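You operate a simulated robot arm through the tools that you are given. There is no shell and no other tool. Be economical: measure what you need, move in short steps, check, and stop when the job is done.

You run a simulated two-armed robot. Do the job below in one go: nothing can be reset, and whatever is moved stays where it is left.

## Task
Open the bottom counter drawer, take the 32 MB black memory module from the beige table and put it inside, then shut the drawer. Stack the yellow block marked "xnor" from the teal table on top of the yellow block that says "AND". Pick up the floppy disk marked "notes" from the wooden desk with one hand, pass it to the other hand and put it on the red counter mat. Switch the bench supply switch on. Stack the white block marked "swap" from the blue workbench on top of the white block that says "-3". Open the middle green drawer, take the spare fan from there and put it on the blue workbench and shut the drawer again. The order is free.
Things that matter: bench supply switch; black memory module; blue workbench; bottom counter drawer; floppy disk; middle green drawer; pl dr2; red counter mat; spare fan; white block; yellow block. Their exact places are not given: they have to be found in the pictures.

Only the result counts: the job must be done as asked and must still hold three seconds after the hand-in. Knocking over, shifting, dropping, spilling or breaking anything else fails it.

## Robot
Two 7-joint arms with two-finger parallel grippers on one trunk, on a base that drives. Base frame: it is fixed to the floor where the robot stands at the start and does not move with it; the origin is under the middle of the robot, x ahead of it, y to its left, z up. Lengths are in m, angles in degrees, forces in N, time in s.
The left shoulder is at the start at [0.05, 0.187, 0.91], the right one opposite. With the tool pointing down near the work surface each hand reaches from about 0.1 to 0.62 m from the robot's upright axis, wherever it stands, measured 20 degrees to its own side. Places, roughly: bench supply switch [-2.3, -2.8, 0.9]; black memory module [-2, 2, 0.75]; blue workbench [-4.4, 2.9, 0.8]; bottom counter drawer [0.6, -0.1, 0.4]; floppy disk [-2.25, -0.5, 0.75]; middle green drawer [-3.3, 4.9, 0.5]; pl dr2 [0.7, -0.2, 0.4]; red counter mat (22x22 cm) [0.76, -0.1, 0.8]; spare fan (8x8x3 cm) [-3.2, 4.9, 0.4]; white block [-4, 3.5, 0.75]; yellow block [-3, 0.25, 0.75]. Payload 3.43 kg a hand.
Tool frame (each hand has its own): the origin (TCP) lies between the finger pads and is the grasp point; the fingertips stand 0.03 m ahead of it; z points along the fingers, y is the line along which they close. Largest opening 0.094 m; finger width 0.028, thickness 0.01; the body of the gripper, 0.05 by 0.096 m, starts 0.055 m behind the TCP.
Orientation is that of the tool frame in the base frame, as a unit quaternion [w, x, y, z]. With the fingers straight down and closing along the base's y, the tool's x points along the base's -x, its y along +y and its z along -z.

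## Interface
- The arms move only by the tool arm_command. It takes "left_rows", "right_rows" or both (then of equal length, played together; a hand with none holds still); each is a list of rows, each a list of 7 numbers: the shift along the tool's x, y, z in m, then the turn, a rotation vector about the tool's x, y, z in degrees, then the gripper command, from -1 (fully open) to 1 (shut), values between in proportion. In form: [[dx, dy, dz, rx, ry, rz, fingers], ...]. A call has 1 to 10 rows; each row shifts and turns the commanded pose from where the row before left it, along the tool's axes as they then stand. A row lasts 0.2 s, in which the tool goes at most 0.05 m and 8.6 degrees; a call with a longer step from one row to the next is refused whole, and so is a gripper value outside its range. Where a pose cannot be reached the arm comes as near as it can. A force on the tool above 40 N (or 10 N above the force at the start of the call, whichever is more), or a blocked arm, ends the call early, and 0.2 s more pass. The fingers move at their own pace (about 0.153 m/s each) and stop on an object; they squeeze with about 30 N. The grip force told is the motor's: it shows also when the fingers shut on nothing. Time passes only in rows, and 0.2 s behind the last, so rows that do not move let the fingers close. The reply holds the time, the measured pose of the TCP, the force on the tool along the base axes, the opening and the grip force, in the units named above and with some noise, with the torque about the TCP (base axes, N m) and any sound that the robot's microphone picked up, and new pictures: "show" is both (left out), scene, wrist or none (wrist: the cameras of the hands that moved).
- Cameras (640 x 400 px; columns grow to the right, rows downward): "scene" is now at [0.148, -0.0184, 1.0877]; the picture's right is [-0.02, -1.00, 0.00], its down [-0.47, 0.01, -0.88] and it looks along [0.88, -0.02, -0.47] (base axes); focal length 214 px, centre (320, 200). "left" rides on the left gripper at [0.076, -0.014, -0.103] in its tool frame; the picture's right is [0.18, 0.98, 0.00], its down [-0.75, 0.14, -0.64] and it looks along [-0.63, 0.12, 0.77] (tool axes); focal length 243 px, centre (320, 200). "right" rides on the right gripper at [0.076, 0.014, -0.102] in its tool frame; the picture's right is [-0.18, 0.98, 0.00], its down [-0.75, -0.14, -0.64] and it looks along [-0.63, -0.12, 0.77] (tool axes); focal length 243 px, centre (320, 200).
- lift_body(by): slides the trunk up (or, below 0, down) by that many m; the arms and the scene camera ride with it, the base frame stays. It gives what a move gives, with no picture.
- steer(legs): drives the robot by 1 to 6 legs, each [ahead, left, turn to the left] in m, m and degrees, along the robot's own axes; the way and the turn of a leg run together, so that a leg with both is an arc; at most 1.5 m and 180 degrees a leg. The arms and the cameras ride along, it lands a little off, and it stops where it bumps. It gives what a move gives, and a new picture of the scene camera.
- head_to(pan, tilt): turns the head with the scene camera to pan (to the left, within 80 degrees either way) and tilt (down, from -29 to 69), counted from straight ahead of the robot. It gives what a move gives, and a new picture of the scene camera.
- point_at(camera, pixels): for up to 12 pixels [column, row] of the newest picture of that camera ("zoom" is the newest enlarged one), the place [x, y, z] in the base frame of the surface seen there, good to about 0.002 m, but the place of the scene camera against the robot may be out by one fixed shift of up to 0.025 m in any direction. The clock stands still meanwhile.
- zoom(camera, box): a new picture of the part [left, top, right, bottom] of that camera's present view, enlarged. The clock stands still meanwhile.
- sign_off(): hands the job in; it is judged then, once.

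Work in short steps. Measure before you move; look again where a grasp or a placing could have gone wrong, and mend it. You have 322 turns and 360 pictures in all, those below and enlarged ones among them. Open the grippers and draw the arms clear of the work before you hand the job in, unless the task says otherwise; then end with one line.

The tools are called after "Emit:" as a command line: name --argument value ..., lists and objects as JSON in quotes. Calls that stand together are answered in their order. arm_command: Moves the arms, as the interface text tells. Its arguments: {"type":"object","properties":{"left_rows":{"type":"array"},"right_rows":{"type":"array"},"show":{"type":"string","enum":["both","scene","wrist","none"]}},"required":[]} The other tools are called the same way: lift_body (by) slides the trunk up or down; steer (legs) drives the base; head_to (pan, tilt) turns the head that bears the scene camera; point_at (camera, pixels) gives the place of the surface under pixels of a picture; zoom (camera, box) takes an enlarged picture of a part of a camera's view; sign_off () hands the job in.

At the start:

```text
t: 0.0
left_ee_pos: [0.5128, 0.2203, 1.0212]
left_orientation: [0.0, 0.0, 1.0, 0.0]
left_force: [-0.2, -0.6, 0.1]
left_ft_torque: [-0.01, 0.01, 0.0]
left_grip_width: 0.0942
left_grasp_force: 0.0
right_ee_pos: [0.3562, -0.19, 1.0992]
right_orientation: [0.0, -0.001, 1.0, 0.001]
right_force: [-1.0, -0.3, -0.5]
right_ft_torque: [-0.03, -0.01, -0.01]
right_grip_width: 0.0942
right_grasp_force: 0.0
trunk travel left (down, up): [-0.125, 0.307]
robot x, y, heading: [-0.0002, -0.0006, 0.0]
head pan, tilt: [-1.3, 27.9]
```

scene: 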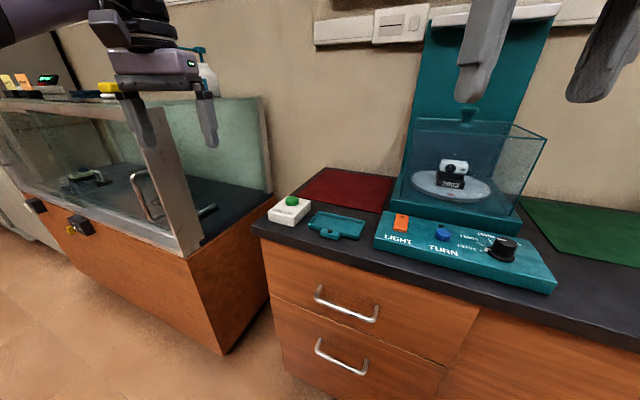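
right: 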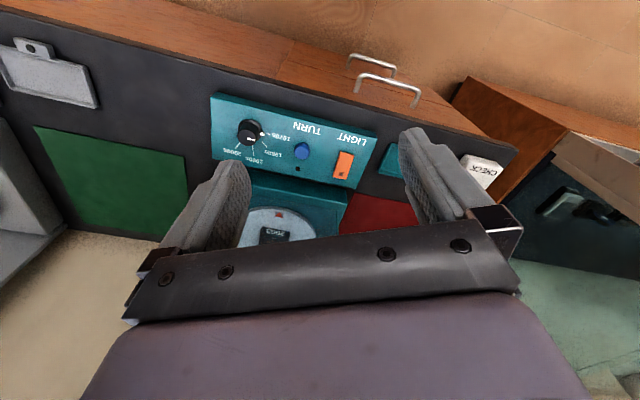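
left: 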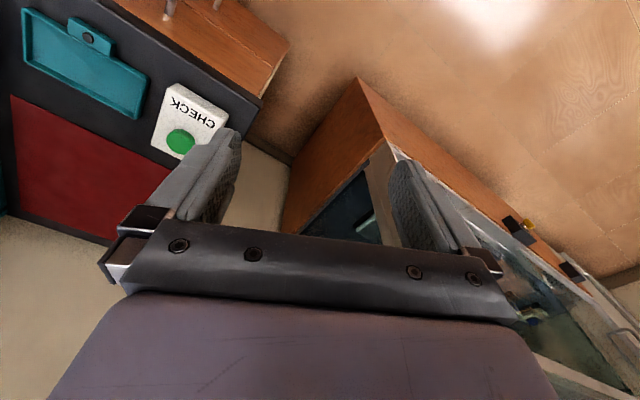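

The scene shows two drawers with handles near (345,303) and (340,357), and the red mat near (345,190). I measure them.

Emit:
point_at --camera "scene" --pixels '[[345, 309], [340, 360], [318, 345], [365, 372], [345, 190], [300, 200], [390, 180], [285, 300], [290, 345], [440, 370], [300, 355], [290, 210]]'

Emit:
head_to --pan 0 --tilt 60

```text
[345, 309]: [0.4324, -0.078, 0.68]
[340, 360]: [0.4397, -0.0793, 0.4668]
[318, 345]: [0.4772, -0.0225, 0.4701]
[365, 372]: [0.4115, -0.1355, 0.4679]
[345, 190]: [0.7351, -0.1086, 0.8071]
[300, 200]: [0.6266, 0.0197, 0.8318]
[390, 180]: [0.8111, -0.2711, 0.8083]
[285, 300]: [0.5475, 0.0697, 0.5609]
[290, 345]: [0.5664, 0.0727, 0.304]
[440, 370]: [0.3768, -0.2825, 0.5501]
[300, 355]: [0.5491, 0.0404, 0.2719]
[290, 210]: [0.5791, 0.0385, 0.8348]
```

```text
t: 1.0
left_ee_pos: [0.514, 0.2204, 1.0207]
left_orientation: [0.0, 0.0, 1.0, 0.0]
left_force: [0.4, -0.1, 0.1]
left_ft_torque: [-0.02, -0.01, -0.01]
left_grip_width: 0.0937
left_grasp_force: 0.2
right_ee_pos: [0.3567, -0.1896, 1.0988]
right_orientation: [-0.001, 0.0, 1.0, 0.0]
right_force: [-1.0, 0.6, -0.4]
right_ft_torque: [0.02, 0.01, -0.03]
right_grip_width: 0.0942
right_grasp_force: 0.0
trunk travel left (down, up): [-0.125, 0.307]
robot x, y, heading: [0.0034, 0.0007, 0.1]
head pan, tilt: [0.0, 60.0]
```

scene: 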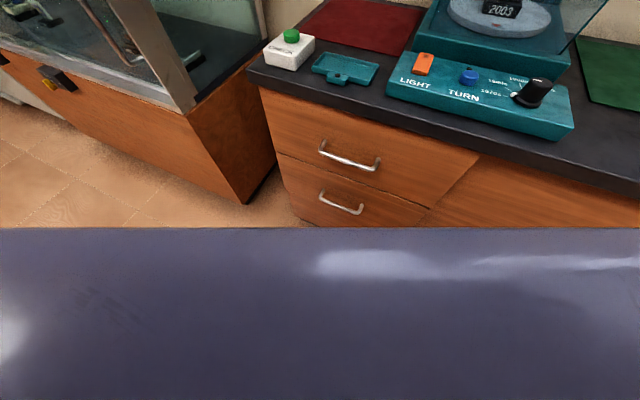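

The counter front runs about 30° off (normal (-0.87,0.50)), with the bottom handle near (0.44,-0.08,0.47). I back off and turn to face it squarely, with the handle ahead of the left arm.

Emit:
steer --legs '[[-0.215, 0.126, 0], [0, 0, -30]]'

Emit:
lift_body --by -0.12

Emit:
head_to --pan 0 --tilt 35

```text
t: 4.3
left_ee_pos: [0.3395, 0.0526, 1.0208]
left_orientation: [0.0, 0.265, 0.964, 0.001]
left_force: [-0.1, -0.1, 0.0]
left_ft_torque: [0.0, -0.02, 0.01]
left_grip_width: 0.0942
left_grasp_force: 0.0
right_ee_pos: [-0.0049, -0.2203, 1.0983]
right_orientation: [-0.001, 0.265, 0.964, -0.001]
right_force: [1.2, 0.3, -0.1]
right_ft_torque: [0.0, 0.0, 0.04]
right_grip_width: 0.094
right_grasp_force: 0.1
trunk travel left (down, up): [-0.125, 0.307]
robot x, y, heading: [-0.2145, 0.1222, -30.6]
head pan, tilt: [0.0, 60.0]
```

scene: 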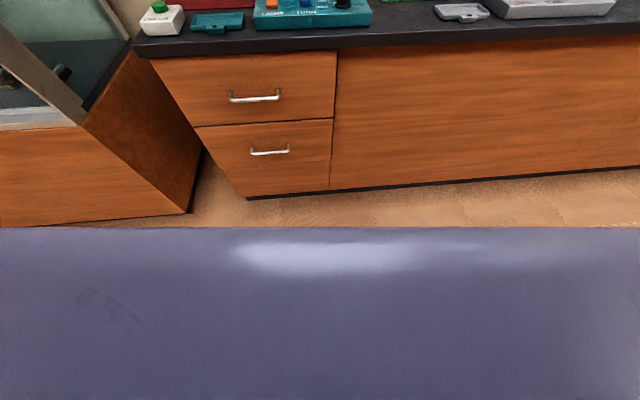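

```text
t: 5.8
left_ee_pos: [0.3398, 0.0512, 0.9015]
left_orientation: [0.0, 0.265, 0.964, 0.0]
left_force: [-0.4, -1.0, 0.4]
left_ft_torque: [-0.01, 0.01, 0.01]
left_grip_width: 0.0939
left_grasp_force: 0.1
right_ee_pos: [-0.0057, -0.2208, 0.9787]
right_orientation: [0.0, 0.264, 0.964, 0.0]
right_force: [0.0, 0.2, -0.2]
right_ft_torque: [0.01, 0.0, 0.02]
right_grip_width: 0.0938
right_grasp_force: 0.0
trunk travel left (down, up): [-0.005, 0.427]
robot x, y, heading: [-0.2156, 0.1235, -30.7]
head pan, tilt: [0.0, 60.0]
```

```text
t: 6.7
left_ee_pos: [0.3394, 0.0517, 0.9008]
left_orientation: [0.001, 0.265, 0.964, 0.0]
left_force: [0.0, -0.9, -0.3]
left_ft_torque: [0.01, 0.04, 0.0]
left_grip_width: 0.094
left_grasp_force: 0.0
right_ee_pos: [-0.0037, -0.2204, 0.9795]
right_orientation: [-0.001, 0.264, 0.964, 0.0]
right_force: [0.2, -0.7, 0.7]
right_ft_torque: [-0.02, 0.02, 0.02]
right_grip_width: 0.0938
right_grasp_force: 0.0
trunk travel left (down, up): [-0.005, 0.427]
robot x, y, heading: [-0.2163, 0.1257, -30.3]
head pan, tilt: [0.0, 35.0]
```

scene: 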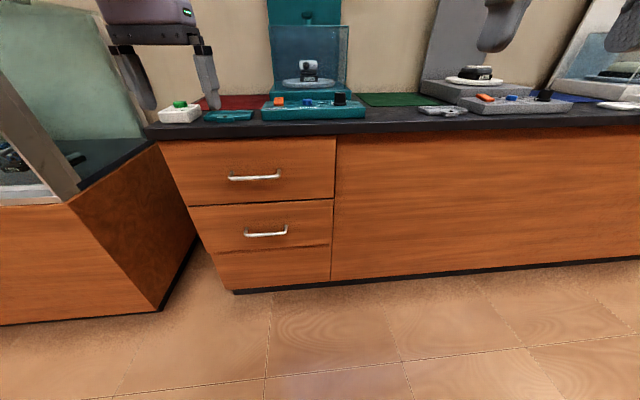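

Facing the drawers now; the bottom handle is at (266,233). Measuring it and the faces.

Emit:
point_at --camera "scene" --pixels '[[248, 235], [266, 234], [285, 231], [255, 178], [200, 225], [325, 222], [262, 222], [200, 127], [255, 248], [255, 265], [330, 205]]'

Emit:
zoom --camera "scene" --box '[180, 130, 350, 290]'

```text
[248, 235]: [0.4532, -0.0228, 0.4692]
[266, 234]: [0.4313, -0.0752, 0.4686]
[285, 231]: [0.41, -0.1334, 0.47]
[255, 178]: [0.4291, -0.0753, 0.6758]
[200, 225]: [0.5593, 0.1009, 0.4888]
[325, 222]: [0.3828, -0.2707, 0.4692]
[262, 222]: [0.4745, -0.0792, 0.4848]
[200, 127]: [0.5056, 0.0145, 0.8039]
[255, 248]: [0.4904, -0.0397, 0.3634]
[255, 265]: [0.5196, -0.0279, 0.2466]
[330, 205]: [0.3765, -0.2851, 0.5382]
```

```text
2.50 times, centred on (265, 210) of scene
```

zoom: 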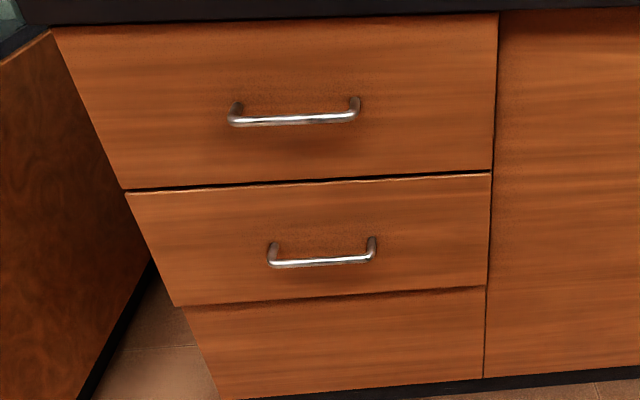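

Handle axis gives a face normal of about -25°, and the handle stands 0.04 m proud. I turn the base 5.3° left and start swinging the left hand so that its fingers close vertically.

Emit:
steer --legs '[[0, 0, 5.2]]'

Emit:
arm_command --left_rows '[[0.05, 0, 0, 0, 0, 0, -1], [0, 0, 0, 0, 0, 8.5, -1], [0, 0, 0, 0, 0, 8.5, -1], [0, 0, 0, 0, 0, 8.5, -1], [0, 0, 0, 0, 0, 8.5, -1], [0, 0, 0, 0, 0, 8.5, -1], [0, 0, 0, 0, 0, 8.5, -1], [0, 0, 0, 0, 0, 8.5, -1], [0, 0, 0, 0, 0, 8.5, -1], [0, 0, 0, 0, 0, 8.5, -1]]' --show "none"

Emit:
arm_command --left_rows '[[0, 0, 0, 0, 0, 8.5, -1], [0, 0, 0, 0, 0, 5, -1], [0, 0, 0, -8.5, 0, 0, -1], [0, 0, 0, -8.5, 0, 0, -1], [0, 0, 0, -8.5, 0, 0, -1], [0, 0, 0, -8.5, 0, 0, -1], [0, 0, 0, -8.5, 0, 0, -1], [0, 0, 0, -8.5, 0, 0, -1], [0, 0, 0, -8.5, 0, 0, -1], [0, 0, 0, -8.5, 0, 0, -1]]' --show "both"

```text
t: 7.6
left_ee_pos: [0.3433, 0.1038, 0.9016]
left_orientation: [0.0, 0.22, 0.975, 0.0]
left_force: [-0.1, 0.2, 0.1]
left_ft_torque: [0.02, 0.0, 0.01]
left_grip_width: 0.094
left_grasp_force: 0.0
right_ee_pos: [0.0266, -0.1992, 0.9791]
right_orientation: [0.0, 0.22, 0.976, 0.0]
right_force: [-0.2, -0.4, -0.6]
right_ft_torque: [0.0, 0.01, 0.02]
right_grip_width: 0.0937
right_grasp_force: 0.1
trunk travel left (down, up): [-0.005, 0.427]
robot x, y, heading: [-0.2115, 0.1256, -25.5]
head pan, tilt: [0.0, 35.0]
```

scene: 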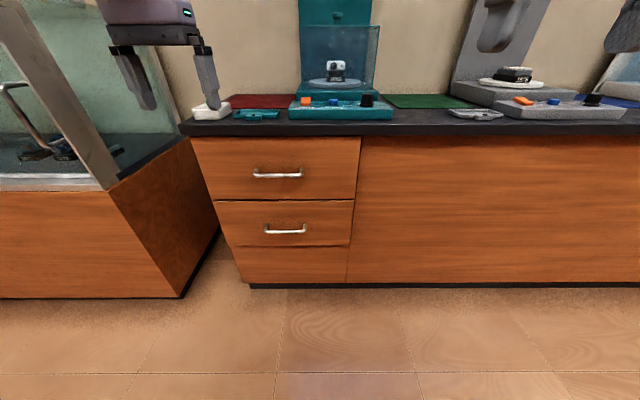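

```text
t: 9.8
left_ee_pos: [0.151, 0.106, 0.8317]
left_orientation: [0.0, 0.776, 0.63, -0.001]
left_force: [0.9, 0.3, -0.5]
left_ft_torque: [0.01, -0.02, 0.03]
left_grip_width: 0.094
left_grasp_force: 0.1
left hand out of reach, approached as far as the arm can: row 6, 7, 8, 9, 10
right_ee_pos: [0.0255, -0.1992, 0.9799]
right_orientation: [-0.001, 0.219, 0.976, 0.0]
right_force: [0.4, 0.3, -0.4]
right_ft_torque: [-0.02, -0.01, -0.04]
right_grip_width: 0.0941
right_grasp_force: 0.0
trunk travel left (down, up): [-0.005, 0.427]
robot x, y, heading: [-0.2147, 0.1221, -25.4]
head pan, tilt: [0.0, 35.0]
```

```text
t: 12.0
left_ee_pos: [0.1121, 0.0741, 0.8405]
left_orientation: [0.466, 0.692, 0.464, 0.296]
left_force: [-0.5, 0.6, 0.1]
left_ft_torque: [0.01, 0.02, -0.03]
left_grip_width: 0.094
left_grasp_force: 0.1
left hand out of reach, approached as far as the arm can: row 1, 2, 9, 10
right_ee_pos: [0.0259, -0.1995, 0.9792]
right_orientation: [0.0, 0.22, 0.975, 0.0]
right_force: [-0.3, 0.3, -0.5]
right_ft_torque: [0.01, -0.02, 0.0]
right_grip_width: 0.0941
right_grasp_force: 0.1
trunk travel left (down, up): [-0.005, 0.427]
robot x, y, heading: [-0.2159, 0.1267, -25.2]
head pan, tilt: [0.0, 35.0]
```

scene: 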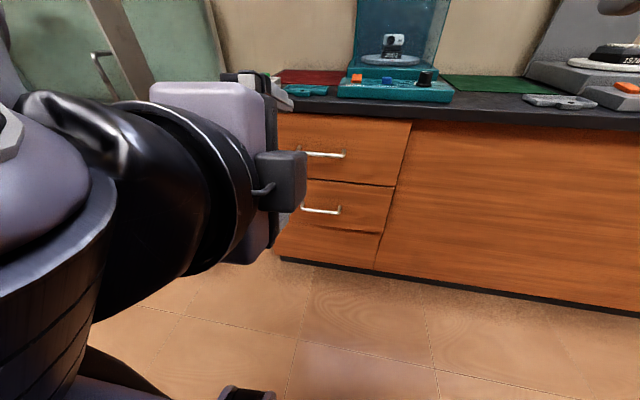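
left: 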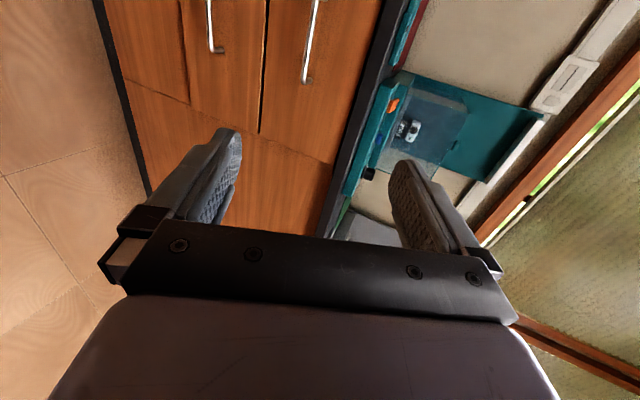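

The left hand now points forward, about 23° down, fingers closing vertically. In the left picture the bottom handle's end is at (211,30) and the upper one's at (310,50); I compare those with the scene measure.

Emit:
point_at --camera "left" --pixels '[[211, 15], [213, 40], [307, 70], [312, 20], [260, 100], [375, 20]]'

Emit:
point_at --camera "scene" --pixels '[[337, 210], [320, 211], [343, 154], [320, 154]]'

```text
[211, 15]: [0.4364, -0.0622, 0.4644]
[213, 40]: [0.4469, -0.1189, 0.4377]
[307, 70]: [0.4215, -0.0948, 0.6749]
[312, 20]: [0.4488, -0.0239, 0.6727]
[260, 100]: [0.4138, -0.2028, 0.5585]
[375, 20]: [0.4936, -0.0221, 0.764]
```

```text
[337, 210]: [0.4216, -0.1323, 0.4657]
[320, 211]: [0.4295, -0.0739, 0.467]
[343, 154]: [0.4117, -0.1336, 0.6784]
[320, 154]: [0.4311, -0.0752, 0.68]
```

Both cameras agree on the handle: centre about (0.431,-0.077,0.465). I move the left hand to a spot 9 cm before it along the tool axis.

Emit:
arm_command --left_rows '[[-0.0005, -0.0232, 0.0422, 0, 0, 0, -1], [-0.0005, -0.0232, 0.0422, 0, 0, 0, -1], [-0.0005, -0.0232, 0.0422, 0, 0, 0, -1], [-0.0005, -0.0232, 0.0422, 0, 0, 0, -1], [-0.0005, -0.0232, 0.0422, 0, 0, 0, -1], [-0.0005, -0.0232, 0.0422, 0, 0, 0, -1], [-0.0005, -0.0232, 0.0422, 0, 0, 0, -1], [-0.0005, -0.0232, 0.0422, 0, 0, 0, -1], [-0.0005, -0.0232, 0.0422, 0, 0, 0, -1]]'

```text
t: 12.5
left_ee_pos: [0.1252, 0.0321, 0.8493]
left_orientation: [0.553, 0.662, 0.45, 0.232]
left_force: [0.1, 0.1, -0.1]
left_ft_torque: [0.01, 0.01, 0.04]
left_grip_width: 0.0941
left_grasp_force: 0.1
left hand out of reach, approached as far as the arm can: row 1
right_ee_pos: [0.0265, -0.1988, 0.9787]
right_orientation: [-0.001, 0.221, 0.975, 0.001]
right_force: [0.1, 0.9, 0.3]
right_ft_torque: [-0.01, -0.01, 0.01]
right_grip_width: 0.0938
right_grasp_force: 0.0
trunk travel left (down, up): [-0.005, 0.427]
robot x, y, heading: [-0.2162, 0.124, -25.3]
head pan, tilt: [0.0, 35.0]
stopped in row 2 (left hand): the arm was blocked; the commanded pose is now the measured one
```

scene: 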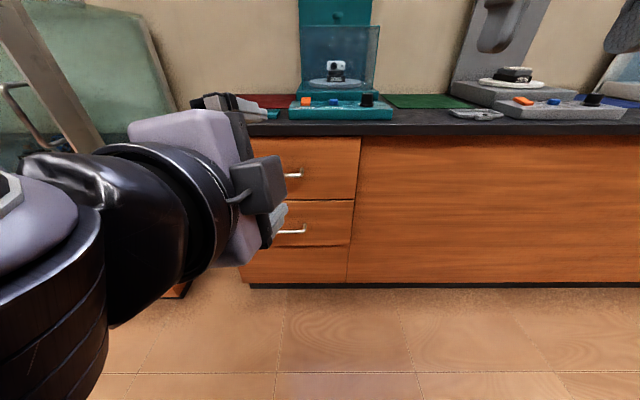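
left: 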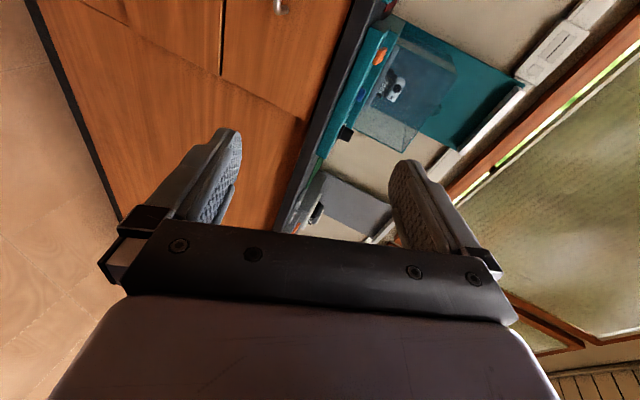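

The commanded pose had run ahead of what the arm could reach and was reset. I move the hand forward and down away from the body, in a short step.

Emit:
arm_command --left_rows '[[0.007, -0.0068, 0.0436, 0, 0, 0, -1], [0.007, -0.0068, 0.0436, 0, 0, 0, -1], [0.007, -0.0068, 0.0436, 0, 0, 0, -1], [0.007, -0.0068, 0.0436, 0, 0, 0, -1], [0.007, -0.0068, 0.0436, 0, 0, 0, -1]]' --show "scene"

```text
t: 13.7
left_ee_pos: [0.3063, -0.053, 0.753]
left_orientation: [0.553, 0.662, 0.449, 0.233]
left_force: [0.4, -0.4, 0.3]
left_ft_torque: [0.01, -0.03, 0.01]
left_grip_width: 0.094
left_grasp_force: 0.2
right_ee_pos: [0.0266, -0.1984, 0.9787]
right_orientation: [-0.001, 0.22, 0.975, 0.001]
right_force: [-0.6, -0.2, 1.1]
right_ft_torque: [0.01, 0.02, 0.0]
right_grip_width: 0.0938
right_grasp_force: 0.1
trunk travel left (down, up): [-0.005, 0.427]
robot x, y, heading: [-0.2138, 0.1224, -25.4]
head pan, tilt: [0.0, 35.0]
```

scene: 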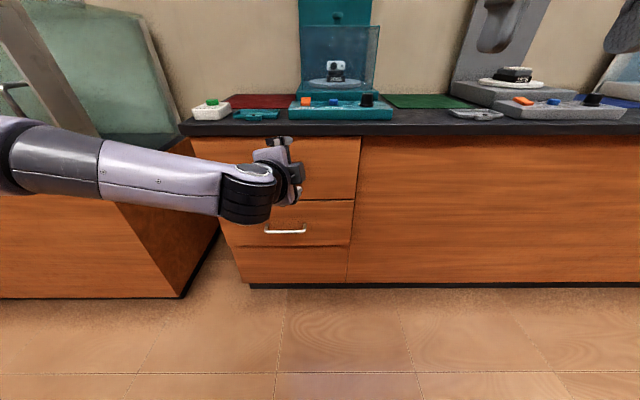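

That works. Now I true up the orientation and lower to 9 cm before the bottom handle.

Emit:
arm_command --left_rows '[[0, 0, 0, 0, 7.7, 0, -1], [0, 0, 0, 0, 0, 8, -1], [0, 0, 0, 0, 0, 3, -1], [0.0053, -0.0404, 0.018, 0, 0, 0, -1], [0.0053, -0.0404, 0.018, 0, 0, 0, -1], [0.0053, -0.0404, 0.018, 0, 0, 0, -1], [0.0053, -0.0404, 0.018, 0, 0, 0, -1], [0.0053, -0.0404, 0.018, 0, 0, 0, -1], [0.0053, -0.0404, 0.018, 0, 0, 0, -1]]'

```text
t: 15.7
left_ee_pos: [0.3406, -0.056, 0.5044]
left_orientation: [0.487, 0.689, 0.426, 0.327]
left_force: [0.0, -1.1, 0.4]
left_ft_torque: [0.04, -0.01, -0.03]
left_grip_width: 0.0941
left_grasp_force: 0.1
left hand out of reach, approached as far as the arm can: row 8, 9
right_ee_pos: [0.0268, -0.1996, 0.9789]
right_orientation: [0.0, 0.219, 0.976, 0.0]
right_force: [-0.1, -0.5, -0.4]
right_ft_torque: [0.01, -0.02, -0.03]
right_grip_width: 0.0941
right_grasp_force: 0.1
trunk travel left (down, up): [-0.005, 0.427]
robot x, y, heading: [-0.2163, 0.127, -25.4]
head pan, tilt: [0.0, 35.0]
```

scene: 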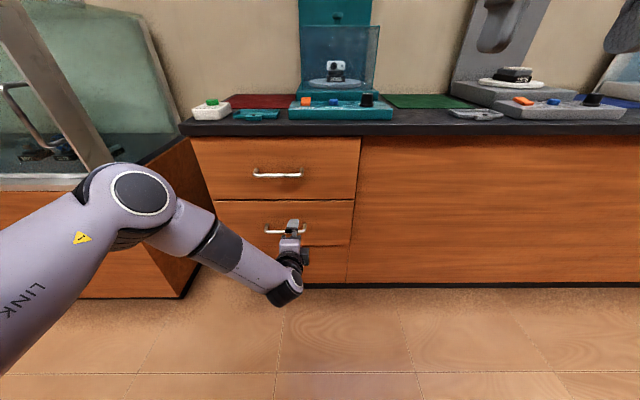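
left: 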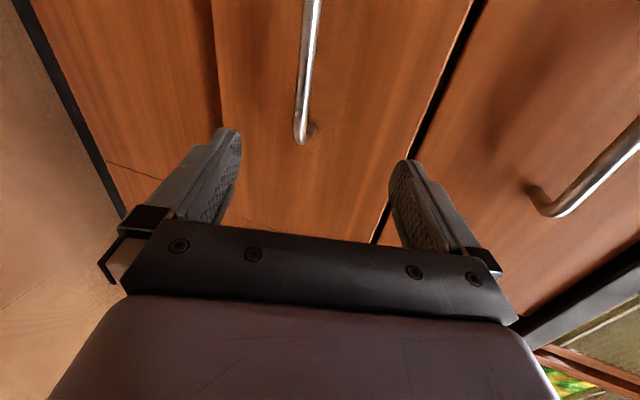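

The arm is near its limit, so I will close the last stretch by driving. First I measure the handle (at (308,60)) from the left hand camera.

Emit:
point_at --camera "left" --pixels '[[314, 10], [308, 60], [300, 120], [298, 140]]'

```text
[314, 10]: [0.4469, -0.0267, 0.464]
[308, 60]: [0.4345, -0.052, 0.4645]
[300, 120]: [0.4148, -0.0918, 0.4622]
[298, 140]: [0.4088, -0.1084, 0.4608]
```

Handle line is z≈0.463. I draw the hand back and lower it to handle height before driving in.

Emit:
arm_command --left_rows '[[0.0007, -0.0218, -0.0271, 0, 0, 0, -1], [0.0007, -0.0218, -0.0271, 0, 0, 0, -1]]' --show "none"

```text
t: 16.3
left_ee_pos: [0.274, -0.0388, 0.4917]
left_orientation: [0.49, 0.689, 0.424, 0.326]
left_force: [0.1, 0.4, 0.2]
left_ft_torque: [0.01, 0.02, 0.0]
left_grip_width: 0.094
left_grasp_force: 0.1
left hand out of reach, approached as far as the arm can: row 1, 2
right_ee_pos: [0.0265, -0.1995, 0.9786]
right_orientation: [0.0, 0.219, 0.976, 0.0]
right_force: [-0.2, 0.6, -0.1]
right_ft_torque: [-0.03, -0.01, 0.06]
right_grip_width: 0.0941
right_grasp_force: 0.1
trunk travel left (down, up): [-0.005, 0.427]
robot x, y, heading: [-0.2148, 0.1229, -25.5]
head pan, tilt: [0.0, 35.0]
```

Still limited at this low height with a shallow pitch; I pitch the hand 17° further down, which relieves the wrist, and look.

Emit:
arm_command --left_rows '[[0, 0, 0, 8.5, 0, 0, -1], [0, 0, 0, 8.5, 0, 0, -1]]' --show "none"

```text
t: 16.9
left_ee_pos: [0.2741, -0.0383, 0.4912]
left_orientation: [0.384, 0.755, 0.465, 0.258]
left_force: [1.0, 0.2, -0.4]
left_ft_torque: [0.0, -0.01, 0.01]
left_grip_width: 0.094
left_grasp_force: 0.0
right_ee_pos: [0.0269, -0.1993, 0.9793]
right_orientation: [0.001, 0.219, 0.976, 0.0]
right_force: [0.2, -0.8, 0.2]
right_ft_torque: [-0.02, 0.02, 0.04]
right_grip_width: 0.094
right_grasp_force: 0.0
trunk travel left (down, up): [-0.005, 0.427]
robot x, y, heading: [-0.2158, 0.126, -25.2]
head pan, tilt: [0.0, 35.0]
```

Now reachable at 35° pitch. I drive 9 cm forward so the handle comes within comfortable reach, then check with the hand camera.

Emit:
steer --legs '[[0.08, 0, 0]]'

Emit:
arm_command --left_rows '[[0, 0, 0, 0, 0, 0, 0.1]]' --show "wrist"

```text
t: 18.0
left_ee_pos: [0.3459, -0.0727, 0.492]
left_orientation: [0.386, 0.754, 0.465, 0.259]
left_force: [0.8, 0.7, -0.2]
left_ft_torque: [-0.02, -0.02, -0.01]
left_grip_width: 0.0941
left_grasp_force: 0.0
right_ee_pos: [0.0973, -0.2342, 0.9784]
right_orientation: [0.0, 0.22, 0.975, 0.0]
right_force: [0.5, 0.4, 0.3]
right_ft_torque: [-0.01, 0.02, -0.01]
right_grip_width: 0.0939
right_grasp_force: 0.1
trunk travel left (down, up): [-0.005, 0.427]
robot x, y, heading: [-0.1417, 0.087, -25.4]
head pan, tilt: [0.0, 35.0]
```

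scene: 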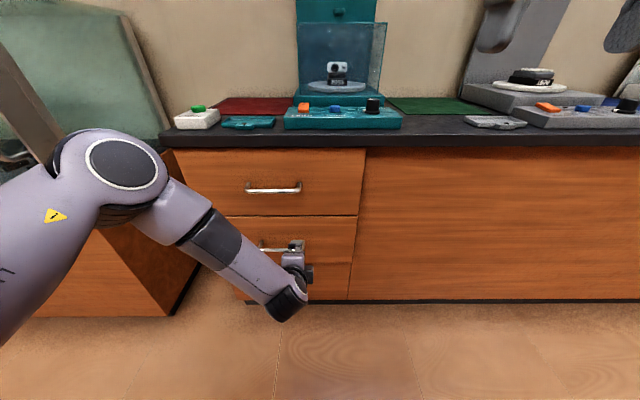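

```text
t: 18.4
left_ee_pos: [0.3455, -0.0735, 0.4921]
left_orientation: [0.385, 0.754, 0.465, 0.259]
left_force: [-0.7, -0.5, 0.3]
left_ft_torque: [0.02, 0.01, 0.03]
left_grip_width: 0.0422
left_grasp_force: 0.0
right_ee_pos: [0.0975, -0.2347, 0.9797]
right_orientation: [0.0, 0.221, 0.975, 0.0]
right_force: [-1.0, -0.3, 0.2]
right_ft_torque: [0.0, -0.03, 0.01]
right_grip_width: 0.094
right_grasp_force: 0.0
trunk travel left (down, up): [-0.005, 0.427]
robot x, y, heading: [-0.1425, 0.0919, -25.6]
head pan, tilt: [0.0, 35.0]
```

left: 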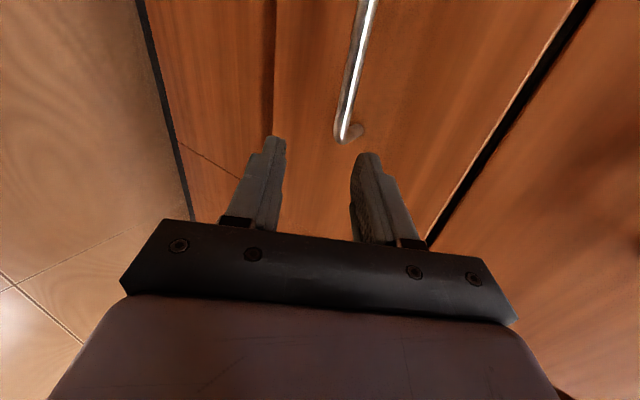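

Fingers are half closed. I re-measure the handle bar, seen from (365,10) to (343,130).

Emit:
point_at --camera "left" --pixels '[[366, 10], [356, 60], [349, 100], [343, 130], [358, 132]]'

```text
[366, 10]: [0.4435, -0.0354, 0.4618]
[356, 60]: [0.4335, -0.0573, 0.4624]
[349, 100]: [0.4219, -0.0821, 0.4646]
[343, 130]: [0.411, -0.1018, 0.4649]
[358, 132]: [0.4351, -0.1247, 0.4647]
```

Grip point about (0.428,-0.072,0.461). I shift sideways into line, push in 6 cm, and close.

Emit:
arm_command --left_rows '[[0.0361, 0.0156, 0, 0, 0, 0, 0.1], [0, 0, 0.02, 0, 0, 0, 0.1], [0, 0, 0.02, 0, 0, 0, 0.1], [0, 0, 0.021, 0, 0, 0, 0.1], [0, 0, 0, 0, 0, 0, 1], [0, 0, 0, 0, 0, 0, 1], [0, 0, 0, 0, 0, 0, 1]]' --show "wrist"

```text
t: 20.0
left_ee_pos: [0.4156, -0.0652, 0.4714]
left_orientation: [0.386, 0.753, 0.466, 0.258]
left_force: [1.7, 0.0, 1.8]
left_ft_torque: [-1.04, 0.41, 0.81]
left_grip_width: 0.0126
left_grasp_force: 45.1
right_ee_pos: [0.0985, -0.2319, 0.9784]
right_orientation: [0.0, 0.22, 0.975, 0.001]
right_force: [0.7, -0.9, 0.2]
right_ft_torque: [0.02, 0.02, 0.0]
right_grip_width: 0.0942
right_grasp_force: 0.1
trunk travel left (down, up): [-0.005, 0.427]
robot x, y, heading: [-0.144, 0.0888, -25.5]
head pan, tilt: [0.0, 35.0]
```

left: 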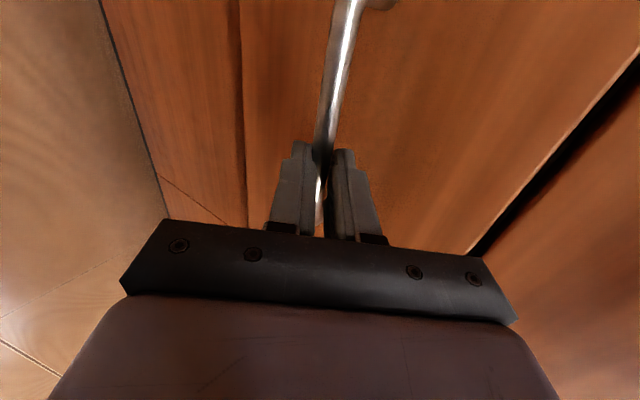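

The handle is gripped (width 0.0126). I pull the drawer by driving the base straight back.

Emit:
steer --legs '[[-0.1, 0, 0], [-0.1, 0, 0], [-0.08, 0, 0]]'

```text
t: 22.6
left_ee_pos: [0.1631, 0.053, 0.4716]
left_orientation: [0.386, 0.754, 0.464, 0.258]
left_force: [0.0, 2.6, 4.3]
left_ft_torque: [-0.8, 0.37, 0.96]
left_grip_width: 0.0125
left_grasp_force: 44.5
right_ee_pos: [-0.1567, -0.1135, 0.9787]
right_orientation: [0.0, 0.222, 0.975, 0.0]
right_force: [-0.9, -0.3, 0.2]
right_ft_torque: [-0.02, 0.01, 0.01]
right_grip_width: 0.094
right_grasp_force: 0.0
trunk travel left (down, up): [-0.005, 0.427]
robot x, y, heading: [-0.3922, 0.2152, -25.6]
head pan, tilt: [0.0, 35.0]
```

scene: 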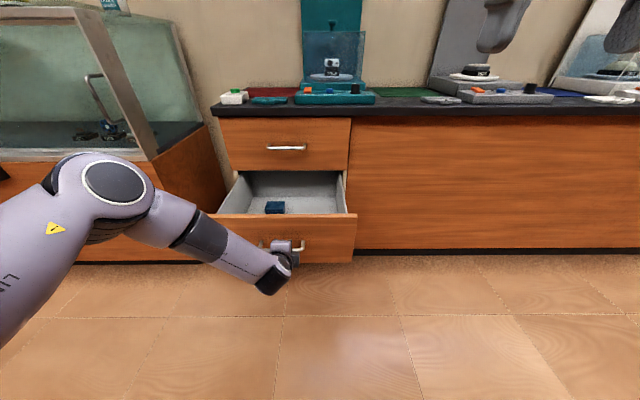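

The drawer is open about 0.28 m, a small blue object inside at (275,207). I measure its interior while I see it.

Emit:
point_at --camera "scene" --pixels '[[275, 203], [310, 205], [300, 190], [245, 205], [335, 205], [290, 215], [240, 190], [340, 180], [330, 214]]'

Emit:
zoom --camera "scene" --box '[200, 150, 380, 270]'

```text
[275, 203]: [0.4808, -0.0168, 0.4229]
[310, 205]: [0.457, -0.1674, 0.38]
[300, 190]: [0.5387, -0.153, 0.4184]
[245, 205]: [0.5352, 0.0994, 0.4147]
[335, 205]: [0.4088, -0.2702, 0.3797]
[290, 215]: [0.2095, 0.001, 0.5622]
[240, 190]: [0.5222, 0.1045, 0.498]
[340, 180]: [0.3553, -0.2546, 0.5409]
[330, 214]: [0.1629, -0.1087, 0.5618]
```

```text
3.33 times, centred on (290, 210) of scene
```

zoom: 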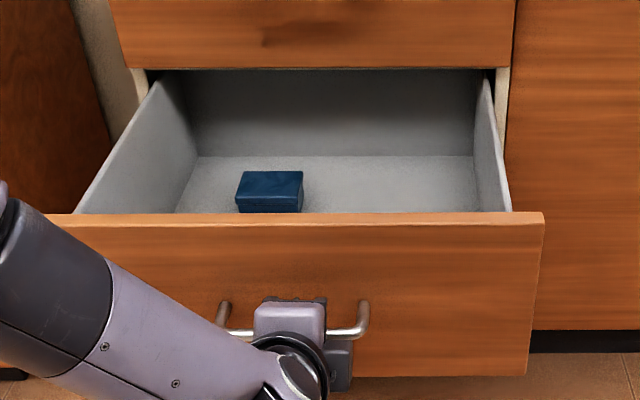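

Drawer floor is z≈0.38, panel top 0.562. I open the hand, back off, lift it clear and turn it tool-down.

Emit:
arm_command --left_rows '[[0, 0, 0, 0, 0, 0, -0.3], [0, 0, 0, 0, 0, 0, -0.3], [0, 0, -0.04, 0, 0, 0, -0.3], [0, 0, -0.04, 0, 0, 0, -0.3], [0, 0.03, -0.03, 0, 0, 0, -0.3], [0, 0.045, 0, 0, 0, 0, -0.3], [0, 0.045, 0, 0, 0, 0, -0.3], [0, 0.045, 0, 0, 0, 0, -0.3]]' --show "none"

Emit:
lift_body --by 0.3

Emit:
arm_command --left_rows '[[0, 0, 0, 8.5, 0, 0, -0.3], [0, 0, 0, 8.5, 0, 0, -0.3], [0, 0, 0, 8.5, 0, 0, -0.3], [0, 0, 0, 8.5, 0, 0, -0.3], [0, 0, 0, 8.5, 0, 0, -0.3], [0, 0, 0, 8.5, 0, 0, -1], [0, 0, 0, 3.5, 0, 0, -1]]' --show "scene"

```text
t: 24.4
left_ee_pos: [0.164, 0.047, 0.6705]
left_orientation: [0.385, 0.755, 0.464, 0.258]
left_force: [1.3, -0.3, 0.2]
left_ft_torque: [-0.01, -0.01, -0.01]
left_grip_width: 0.0611
left_grasp_force: 0.2
right_ee_pos: [-0.1575, -0.1144, 0.9778]
right_orientation: [-0.001, 0.221, 0.975, 0.001]
right_force: [0.7, 0.1, -0.4]
right_ft_torque: [0.01, 0.01, 0.01]
right_grip_width: 0.0941
right_grasp_force: 0.0
trunk travel left (down, up): [-0.005, 0.427]
robot x, y, heading: [-0.3969, 0.209, -25.7]
head pan, tilt: [0.0, 35.0]
```

```text
t: 27.4
left_ee_pos: [0.1639, 0.0477, 0.9689]
left_orientation: [0.385, 0.755, 0.464, 0.259]
left_force: [-0.3, 0.3, 0.1]
left_ft_torque: [-0.02, 0.01, 0.0]
left_grip_width: 0.0611
left_grasp_force: 0.0
right_ee_pos: [-0.1552, -0.1144, 1.279]
right_orientation: [0.0, 0.221, 0.975, 0.0]
right_force: [0.4, -0.7, 0.7]
right_ft_torque: [0.04, 0.04, 0.03]
right_grip_width: 0.0941
right_grasp_force: 0.0
trunk travel left (down, up): [-0.305, 0.127]
robot x, y, heading: [-0.3956, 0.2088, -25.7]
head pan, tilt: [0.0, 35.0]
```

```text
t: 28.9
left_ee_pos: [0.1654, 0.0471, 0.9706]
left_orientation: [0.328, 0.781, 0.482, 0.223]
left_force: [0.6, 0.0, -0.1]
left_ft_torque: [0.01, -0.01, -0.02]
left_grip_width: 0.0942
left_grasp_force: 0.1
left hand out of reach, approached as far as the arm can: row 2, 3, 4, 5, 6, 7
right_ee_pos: [-0.157, -0.1142, 1.2783]
right_orientation: [0.0, 0.221, 0.975, 0.0]
right_force: [0.3, 0.5, -0.1]
right_ft_torque: [0.0, 0.0, 0.01]
right_grip_width: 0.094
right_grasp_force: 0.1
trunk travel left (down, up): [-0.305, 0.127]
robot x, y, heading: [-0.3953, 0.2096, -25.7]
head pan, tilt: [0.0, 35.0]
```

scene: 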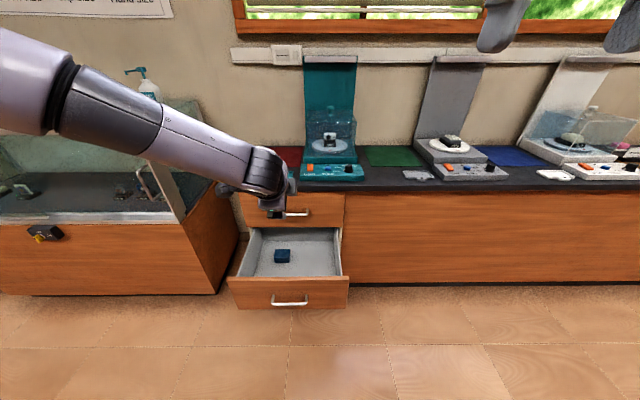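

The roll at tool-down is a wrist limit, so I unroll first about the tool axis, then pitch down.

Emit:
arm_command --left_rows '[[0, 0, 0, 0, 0, -8.5, -1], [0, 0, 0, 0, 0, -8.5, -1], [0, 0, 0, 0, 0, -8.5, -1], [0, 0, 0, 0, 0, -8.5, -1], [0, 0, 0, 0, 0, -8.5, -1], [0, 0, 0, 0, 0, -8.5, -1], [0, 0, 0, 0, 0, -8.5, -1], [0, 0, 0, 0, 0, -8.5, -1], [0, 0, 0, 0, 0, -8.5, -1], [0, 0, 0, 0, 0, -8.5, -1]]' --show "none"

Emit:
arm_command --left_rows '[[0, 0, 0, 0, 0, -5, -1], [0, 0, 0, 0, 8.5, 0, -1], [0, 0, 0, 0, 8.5, 0, -1], [0, 0, 0, 0, 8.5, 0, -1], [0, 0, 0, 0, 8.5, 0, -1], [0, 0, 0, 0, 8.5, 0, -1], [0, 0, 0, 0, 5, 0, -1]]' --show "none"

Emit:
head_to --pan 0 --tilt 20

```text
t: 31.1
left_ee_pos: [0.1642, 0.0487, 0.97]
left_orientation: [0.393, 0.249, 0.883, -0.058]
left_force: [1.2, 0.5, -0.1]
left_ft_torque: [0.0, 0.02, 0.01]
left_grip_width: 0.0941
left_grasp_force: 0.1
right_ee_pos: [-0.1557, -0.1144, 1.2784]
right_orientation: [0.0, 0.221, 0.975, 0.0]
right_force: [0.2, 0.2, 0.3]
right_ft_torque: [0.0, 0.01, -0.04]
right_grip_width: 0.094
right_grasp_force: 0.1
trunk travel left (down, up): [-0.305, 0.127]
robot x, y, heading: [-0.3976, 0.2109, -25.8]
head pan, tilt: [0.0, 35.0]
```

```text
t: 32.8
left_ee_pos: [0.1638, 0.0477, 0.9693]
left_orientation: [-0.004, 0.225, 0.974, 0.017]
left_force: [-0.1, 1.0, -0.1]
left_ft_torque: [0.0, -0.02, 0.01]
left_grip_width: 0.0939
left_grasp_force: 0.1
right_ee_pos: [-0.1554, -0.1141, 1.2798]
right_orientation: [0.0, 0.222, 0.975, 0.0]
right_force: [0.4, 0.7, -0.2]
right_ft_torque: [0.03, 0.0, 0.05]
right_grip_width: 0.0941
right_grasp_force: 0.0
trunk travel left (down, up): [-0.305, 0.127]
robot x, y, heading: [-0.3951, 0.2113, -25.3]
head pan, tilt: [0.0, 35.0]
```

```text
t: 33.5
left_ee_pos: [0.1636, 0.0469, 0.9696]
left_orientation: [-0.003, 0.224, 0.974, 0.017]
left_force: [0.1, -0.6, 0.0]
left_ft_torque: [-0.02, 0.0, -0.01]
left_grip_width: 0.094
left_grasp_force: 0.0
right_ee_pos: [-0.1552, -0.1151, 1.2778]
right_orientation: [0.0, 0.221, 0.975, 0.0]
right_force: [-0.5, 0.3, -0.5]
right_ft_torque: [0.01, 0.02, 0.01]
right_grip_width: 0.094
right_grasp_force: 0.0
trunk travel left (down, up): [-0.305, 0.127]
robot x, y, heading: [-0.3949, 0.2128, -25.6]
head pan, tilt: [0.0, 20.0]
```

scene: 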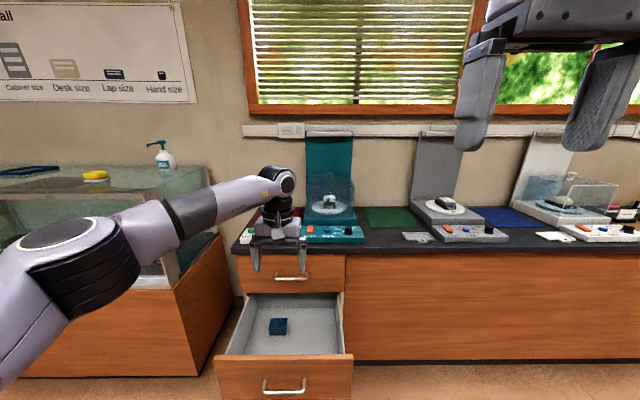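

Hands are clear and the drawer stands open. Now I back away and turn around to see the rest of the room.

Emit:
steer --legs '[[-0.4, 0, 0], [0, 0, -154.5]]'

```text
t: 42.3
left_ee_pos: [-1.3278, 0.2741, 0.9692]
left_orientation: [0.015, 1.0, 0.011, 0.007]
left_force: [-0.3, 0.4, -0.1]
left_ft_torque: [-0.03, -0.01, 0.02]
left_grip_width: 0.0939
left_grasp_force: 0.1
right_ee_pos: [-1.1164, 0.5629, 1.2788]
right_orientation: [0.0, 1.0, 0.014, -0.001]
right_force: [0.8, 0.3, 0.1]
right_ft_torque: [-0.01, 0.01, 0.02]
right_grip_width: 0.0941
right_grasp_force: 0.2
trunk travel left (down, up): [-0.305, 0.127]
robot x, y, heading: [-0.7546, 0.3832, -178.4]
head pan, tilt: [0.0, 20.0]
```

scene: 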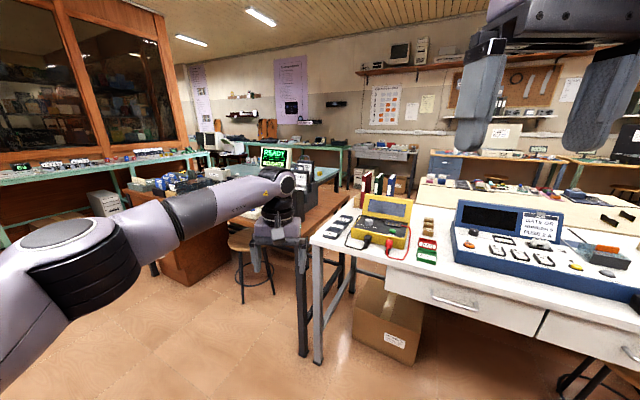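

A white bench stands ahead to the right, a wooden desk with a stool ahead, and long teal shelves to the left. I measure key places for a map.

Emit:
point_at --camera "scene" --pixels '[[317, 225], [640, 190], [318, 355], [250, 235], [215, 235], [310, 190], [345, 180], [160, 170], [185, 260], [420, 180], [500, 160], [620, 290]]'

Emit:
zoom --camera "scene" --box '[100, 130, 420, 330]'

Emit:
head_to --pan 50 --tilt 20

Emit:
head_to --pan -50 --tilt 20

```text
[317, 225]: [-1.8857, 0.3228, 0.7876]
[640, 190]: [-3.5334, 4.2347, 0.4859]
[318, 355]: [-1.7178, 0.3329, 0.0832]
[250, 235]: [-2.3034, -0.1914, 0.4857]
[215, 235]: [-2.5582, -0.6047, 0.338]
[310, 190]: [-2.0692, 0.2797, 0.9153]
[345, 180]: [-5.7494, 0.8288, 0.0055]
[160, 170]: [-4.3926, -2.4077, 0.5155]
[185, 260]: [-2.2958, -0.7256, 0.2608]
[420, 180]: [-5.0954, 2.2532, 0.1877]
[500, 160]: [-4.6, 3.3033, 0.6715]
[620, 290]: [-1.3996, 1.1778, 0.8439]
```

```text
2.00 times, centred on (260, 230) of scene
```

zoom: 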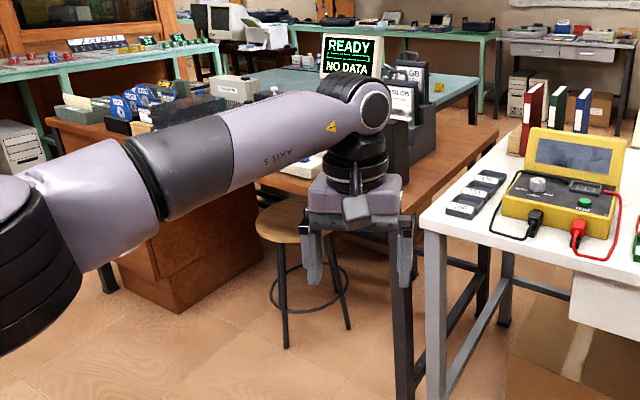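

```text
t: 43.5
left_ee_pos: [-1.3282, 0.2732, 0.9703]
left_orientation: [0.016, 1.0, 0.011, 0.006]
left_force: [-0.1, 0.1, 0.1]
left_ft_torque: [-0.02, -0.02, -0.02]
left_grip_width: 0.0939
left_grasp_force: 0.1
right_ee_pos: [-1.1165, 0.5617, 1.2789]
right_orientation: [-0.001, 1.0, 0.013, 0.0]
right_force: [0.5, -0.7, 1.1]
right_ft_torque: [0.0, 0.0, 0.04]
right_grip_width: 0.094
right_grasp_force: 0.0
trunk travel left (down, up): [-0.305, 0.127]
robot x, y, heading: [-0.7574, 0.3825, -178.5]
head pan, tilt: [50.0, 20.0]
```

scene: 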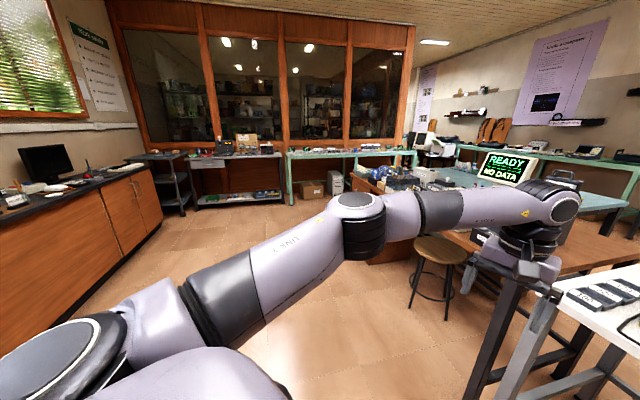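

```text
t: 45.2
left_ee_pos: [-1.3278, 0.274, 0.9694]
left_orientation: [0.014, 1.0, 0.011, 0.006]
left_force: [0.7, -0.2, 0.3]
left_ft_torque: [-0.02, 0.01, -0.01]
left_grip_width: 0.0938
left_grasp_force: 0.1
right_ee_pos: [-1.1158, 0.5627, 1.2788]
right_orientation: [0.0, 1.0, 0.012, 0.0]
right_force: [-0.4, 0.0, -1.2]
right_ft_torque: [-0.02, -0.03, 0.01]
right_grip_width: 0.0941
right_grasp_force: 0.1
trunk travel left (down, up): [-0.305, 0.127]
robot x, y, heading: [-0.7518, 0.3852, -178.5]
head pan, tilt: [-50.0, 20.0]
```

scene: 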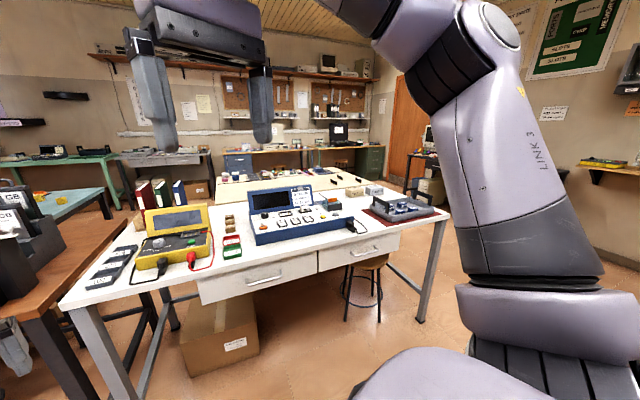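

Behind the white bench lies a beige table at about (290,190), with blue workbench and green cabinet at the far wall. I measure these.

Emit:
point_at --camera "scene" --pixels '[[60, 305], [435, 210], [270, 280], [350, 182], [300, 180], [220, 190], [425, 315], [370, 165], [265, 150], [400, 160], [370, 290], [20, 290]]'

Emit:
zoom --camera "scene" --box '[180, 120, 440, 280]'

```text
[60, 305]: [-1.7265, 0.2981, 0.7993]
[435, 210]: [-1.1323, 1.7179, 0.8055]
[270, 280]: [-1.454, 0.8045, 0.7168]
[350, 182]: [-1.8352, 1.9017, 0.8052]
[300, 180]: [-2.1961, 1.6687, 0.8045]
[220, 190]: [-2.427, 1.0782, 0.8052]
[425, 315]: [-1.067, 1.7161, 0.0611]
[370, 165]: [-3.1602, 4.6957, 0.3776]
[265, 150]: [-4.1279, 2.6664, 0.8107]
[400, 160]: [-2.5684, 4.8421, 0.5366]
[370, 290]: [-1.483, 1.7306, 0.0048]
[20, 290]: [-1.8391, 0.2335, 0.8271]
```

```text
2.46 times, centred on (310, 200) of scene
```

zoom: 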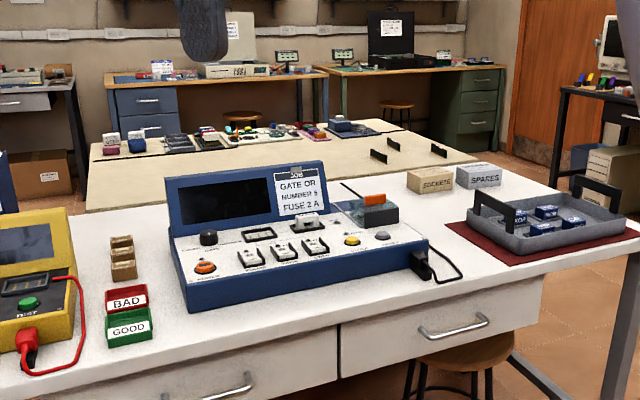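

The room is turned about -25°. I turn parallel to it and move along toward the wooden desk (floppy near (-2.25,-0.5)), keeping clear of the stool.

Emit:
steer --legs '[[0, 0, -27], [0, 1.2, 0]]'

Emit:
head_to --pan 0 --tilt 35

```text
t: 57.2
left_ee_pos: [-1.8285, -0.5135, 0.9697]
left_orientation: [0.017, 0.974, -0.228, 0.003]
left_force: [-0.8, -0.2, 0.2]
left_ft_torque: [0.02, 0.01, 0.0]
left_grip_width: 0.0942
left_grasp_force: 0.0
right_ee_pos: [-1.5073, -0.3538, 1.2782]
right_orientation: [0.0, 0.974, -0.226, 0.0]
right_force: [0.0, 0.5, 0.0]
right_ft_torque: [0.05, 0.01, -0.02]
right_grip_width: 0.094
right_grasp_force: 0.1
trunk travel left (down, up): [-0.305, 0.127]
robot x, y, heading: [-1.269, -0.6786, 154.1]
head pan, tilt: [-50.0, 20.0]
```

scene: 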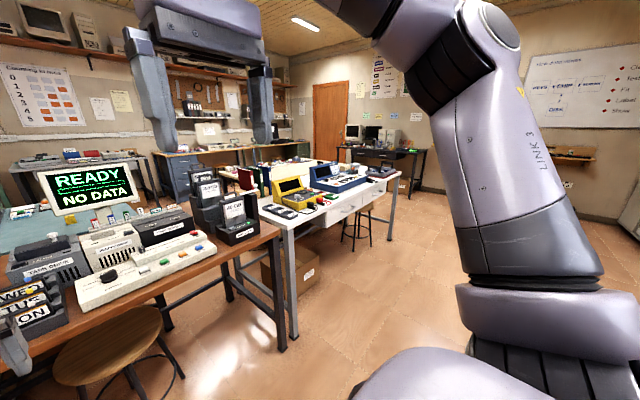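

```text
t: 58.4
left_ee_pos: [-1.8286, -0.5124, 0.9703]
left_orientation: [0.017, 0.974, -0.228, 0.002]
left_force: [-0.4, -0.1, 0.3]
left_ft_torque: [0.01, 0.02, 0.01]
left_grip_width: 0.0941
left_grasp_force: 0.0
right_ee_pos: [-1.5067, -0.3542, 1.2784]
right_orientation: [0.0, 0.974, -0.226, 0.0]
right_force: [-0.4, -1.0, -0.1]
right_ft_torque: [-0.01, 0.0, 0.0]
right_grip_width: 0.094
right_grasp_force: 0.2
trunk travel left (down, up): [-0.305, 0.127]
robot x, y, heading: [-1.2675, -0.6786, 154.1]
head pan, tilt: [0.0, 35.0]
```

scene: 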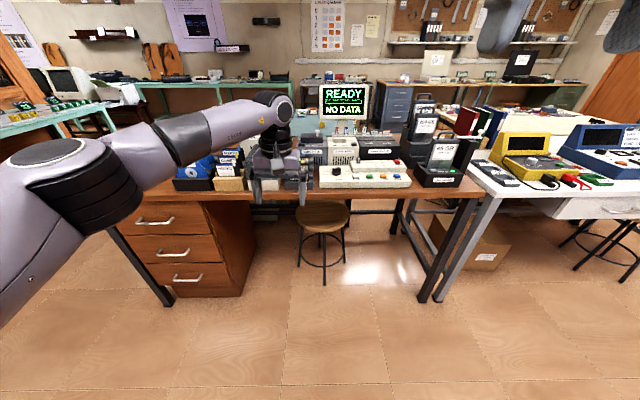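

The wooden desk is straight ahead. I zoom on the desk top to find the floppy disks.

Emit:
zoom --camera "scene" --box '[160, 80, 480, 280]'

Emit:
point_at --camera "scene" --pixels '[[150, 203], [465, 192], [215, 185], [320, 210], [440, 290], [165, 300], [222, 160], [240, 180]]'

```text
2.00 times, centred on (320, 180) of scene
```

zoom: 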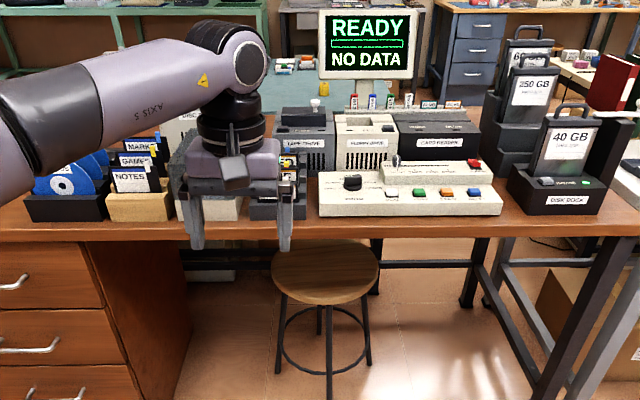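

```text
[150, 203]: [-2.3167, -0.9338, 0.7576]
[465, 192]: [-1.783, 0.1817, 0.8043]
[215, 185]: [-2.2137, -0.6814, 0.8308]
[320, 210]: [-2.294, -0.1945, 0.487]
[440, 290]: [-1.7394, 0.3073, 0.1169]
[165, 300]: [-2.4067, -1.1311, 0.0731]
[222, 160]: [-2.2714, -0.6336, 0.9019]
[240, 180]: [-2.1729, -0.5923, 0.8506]
```

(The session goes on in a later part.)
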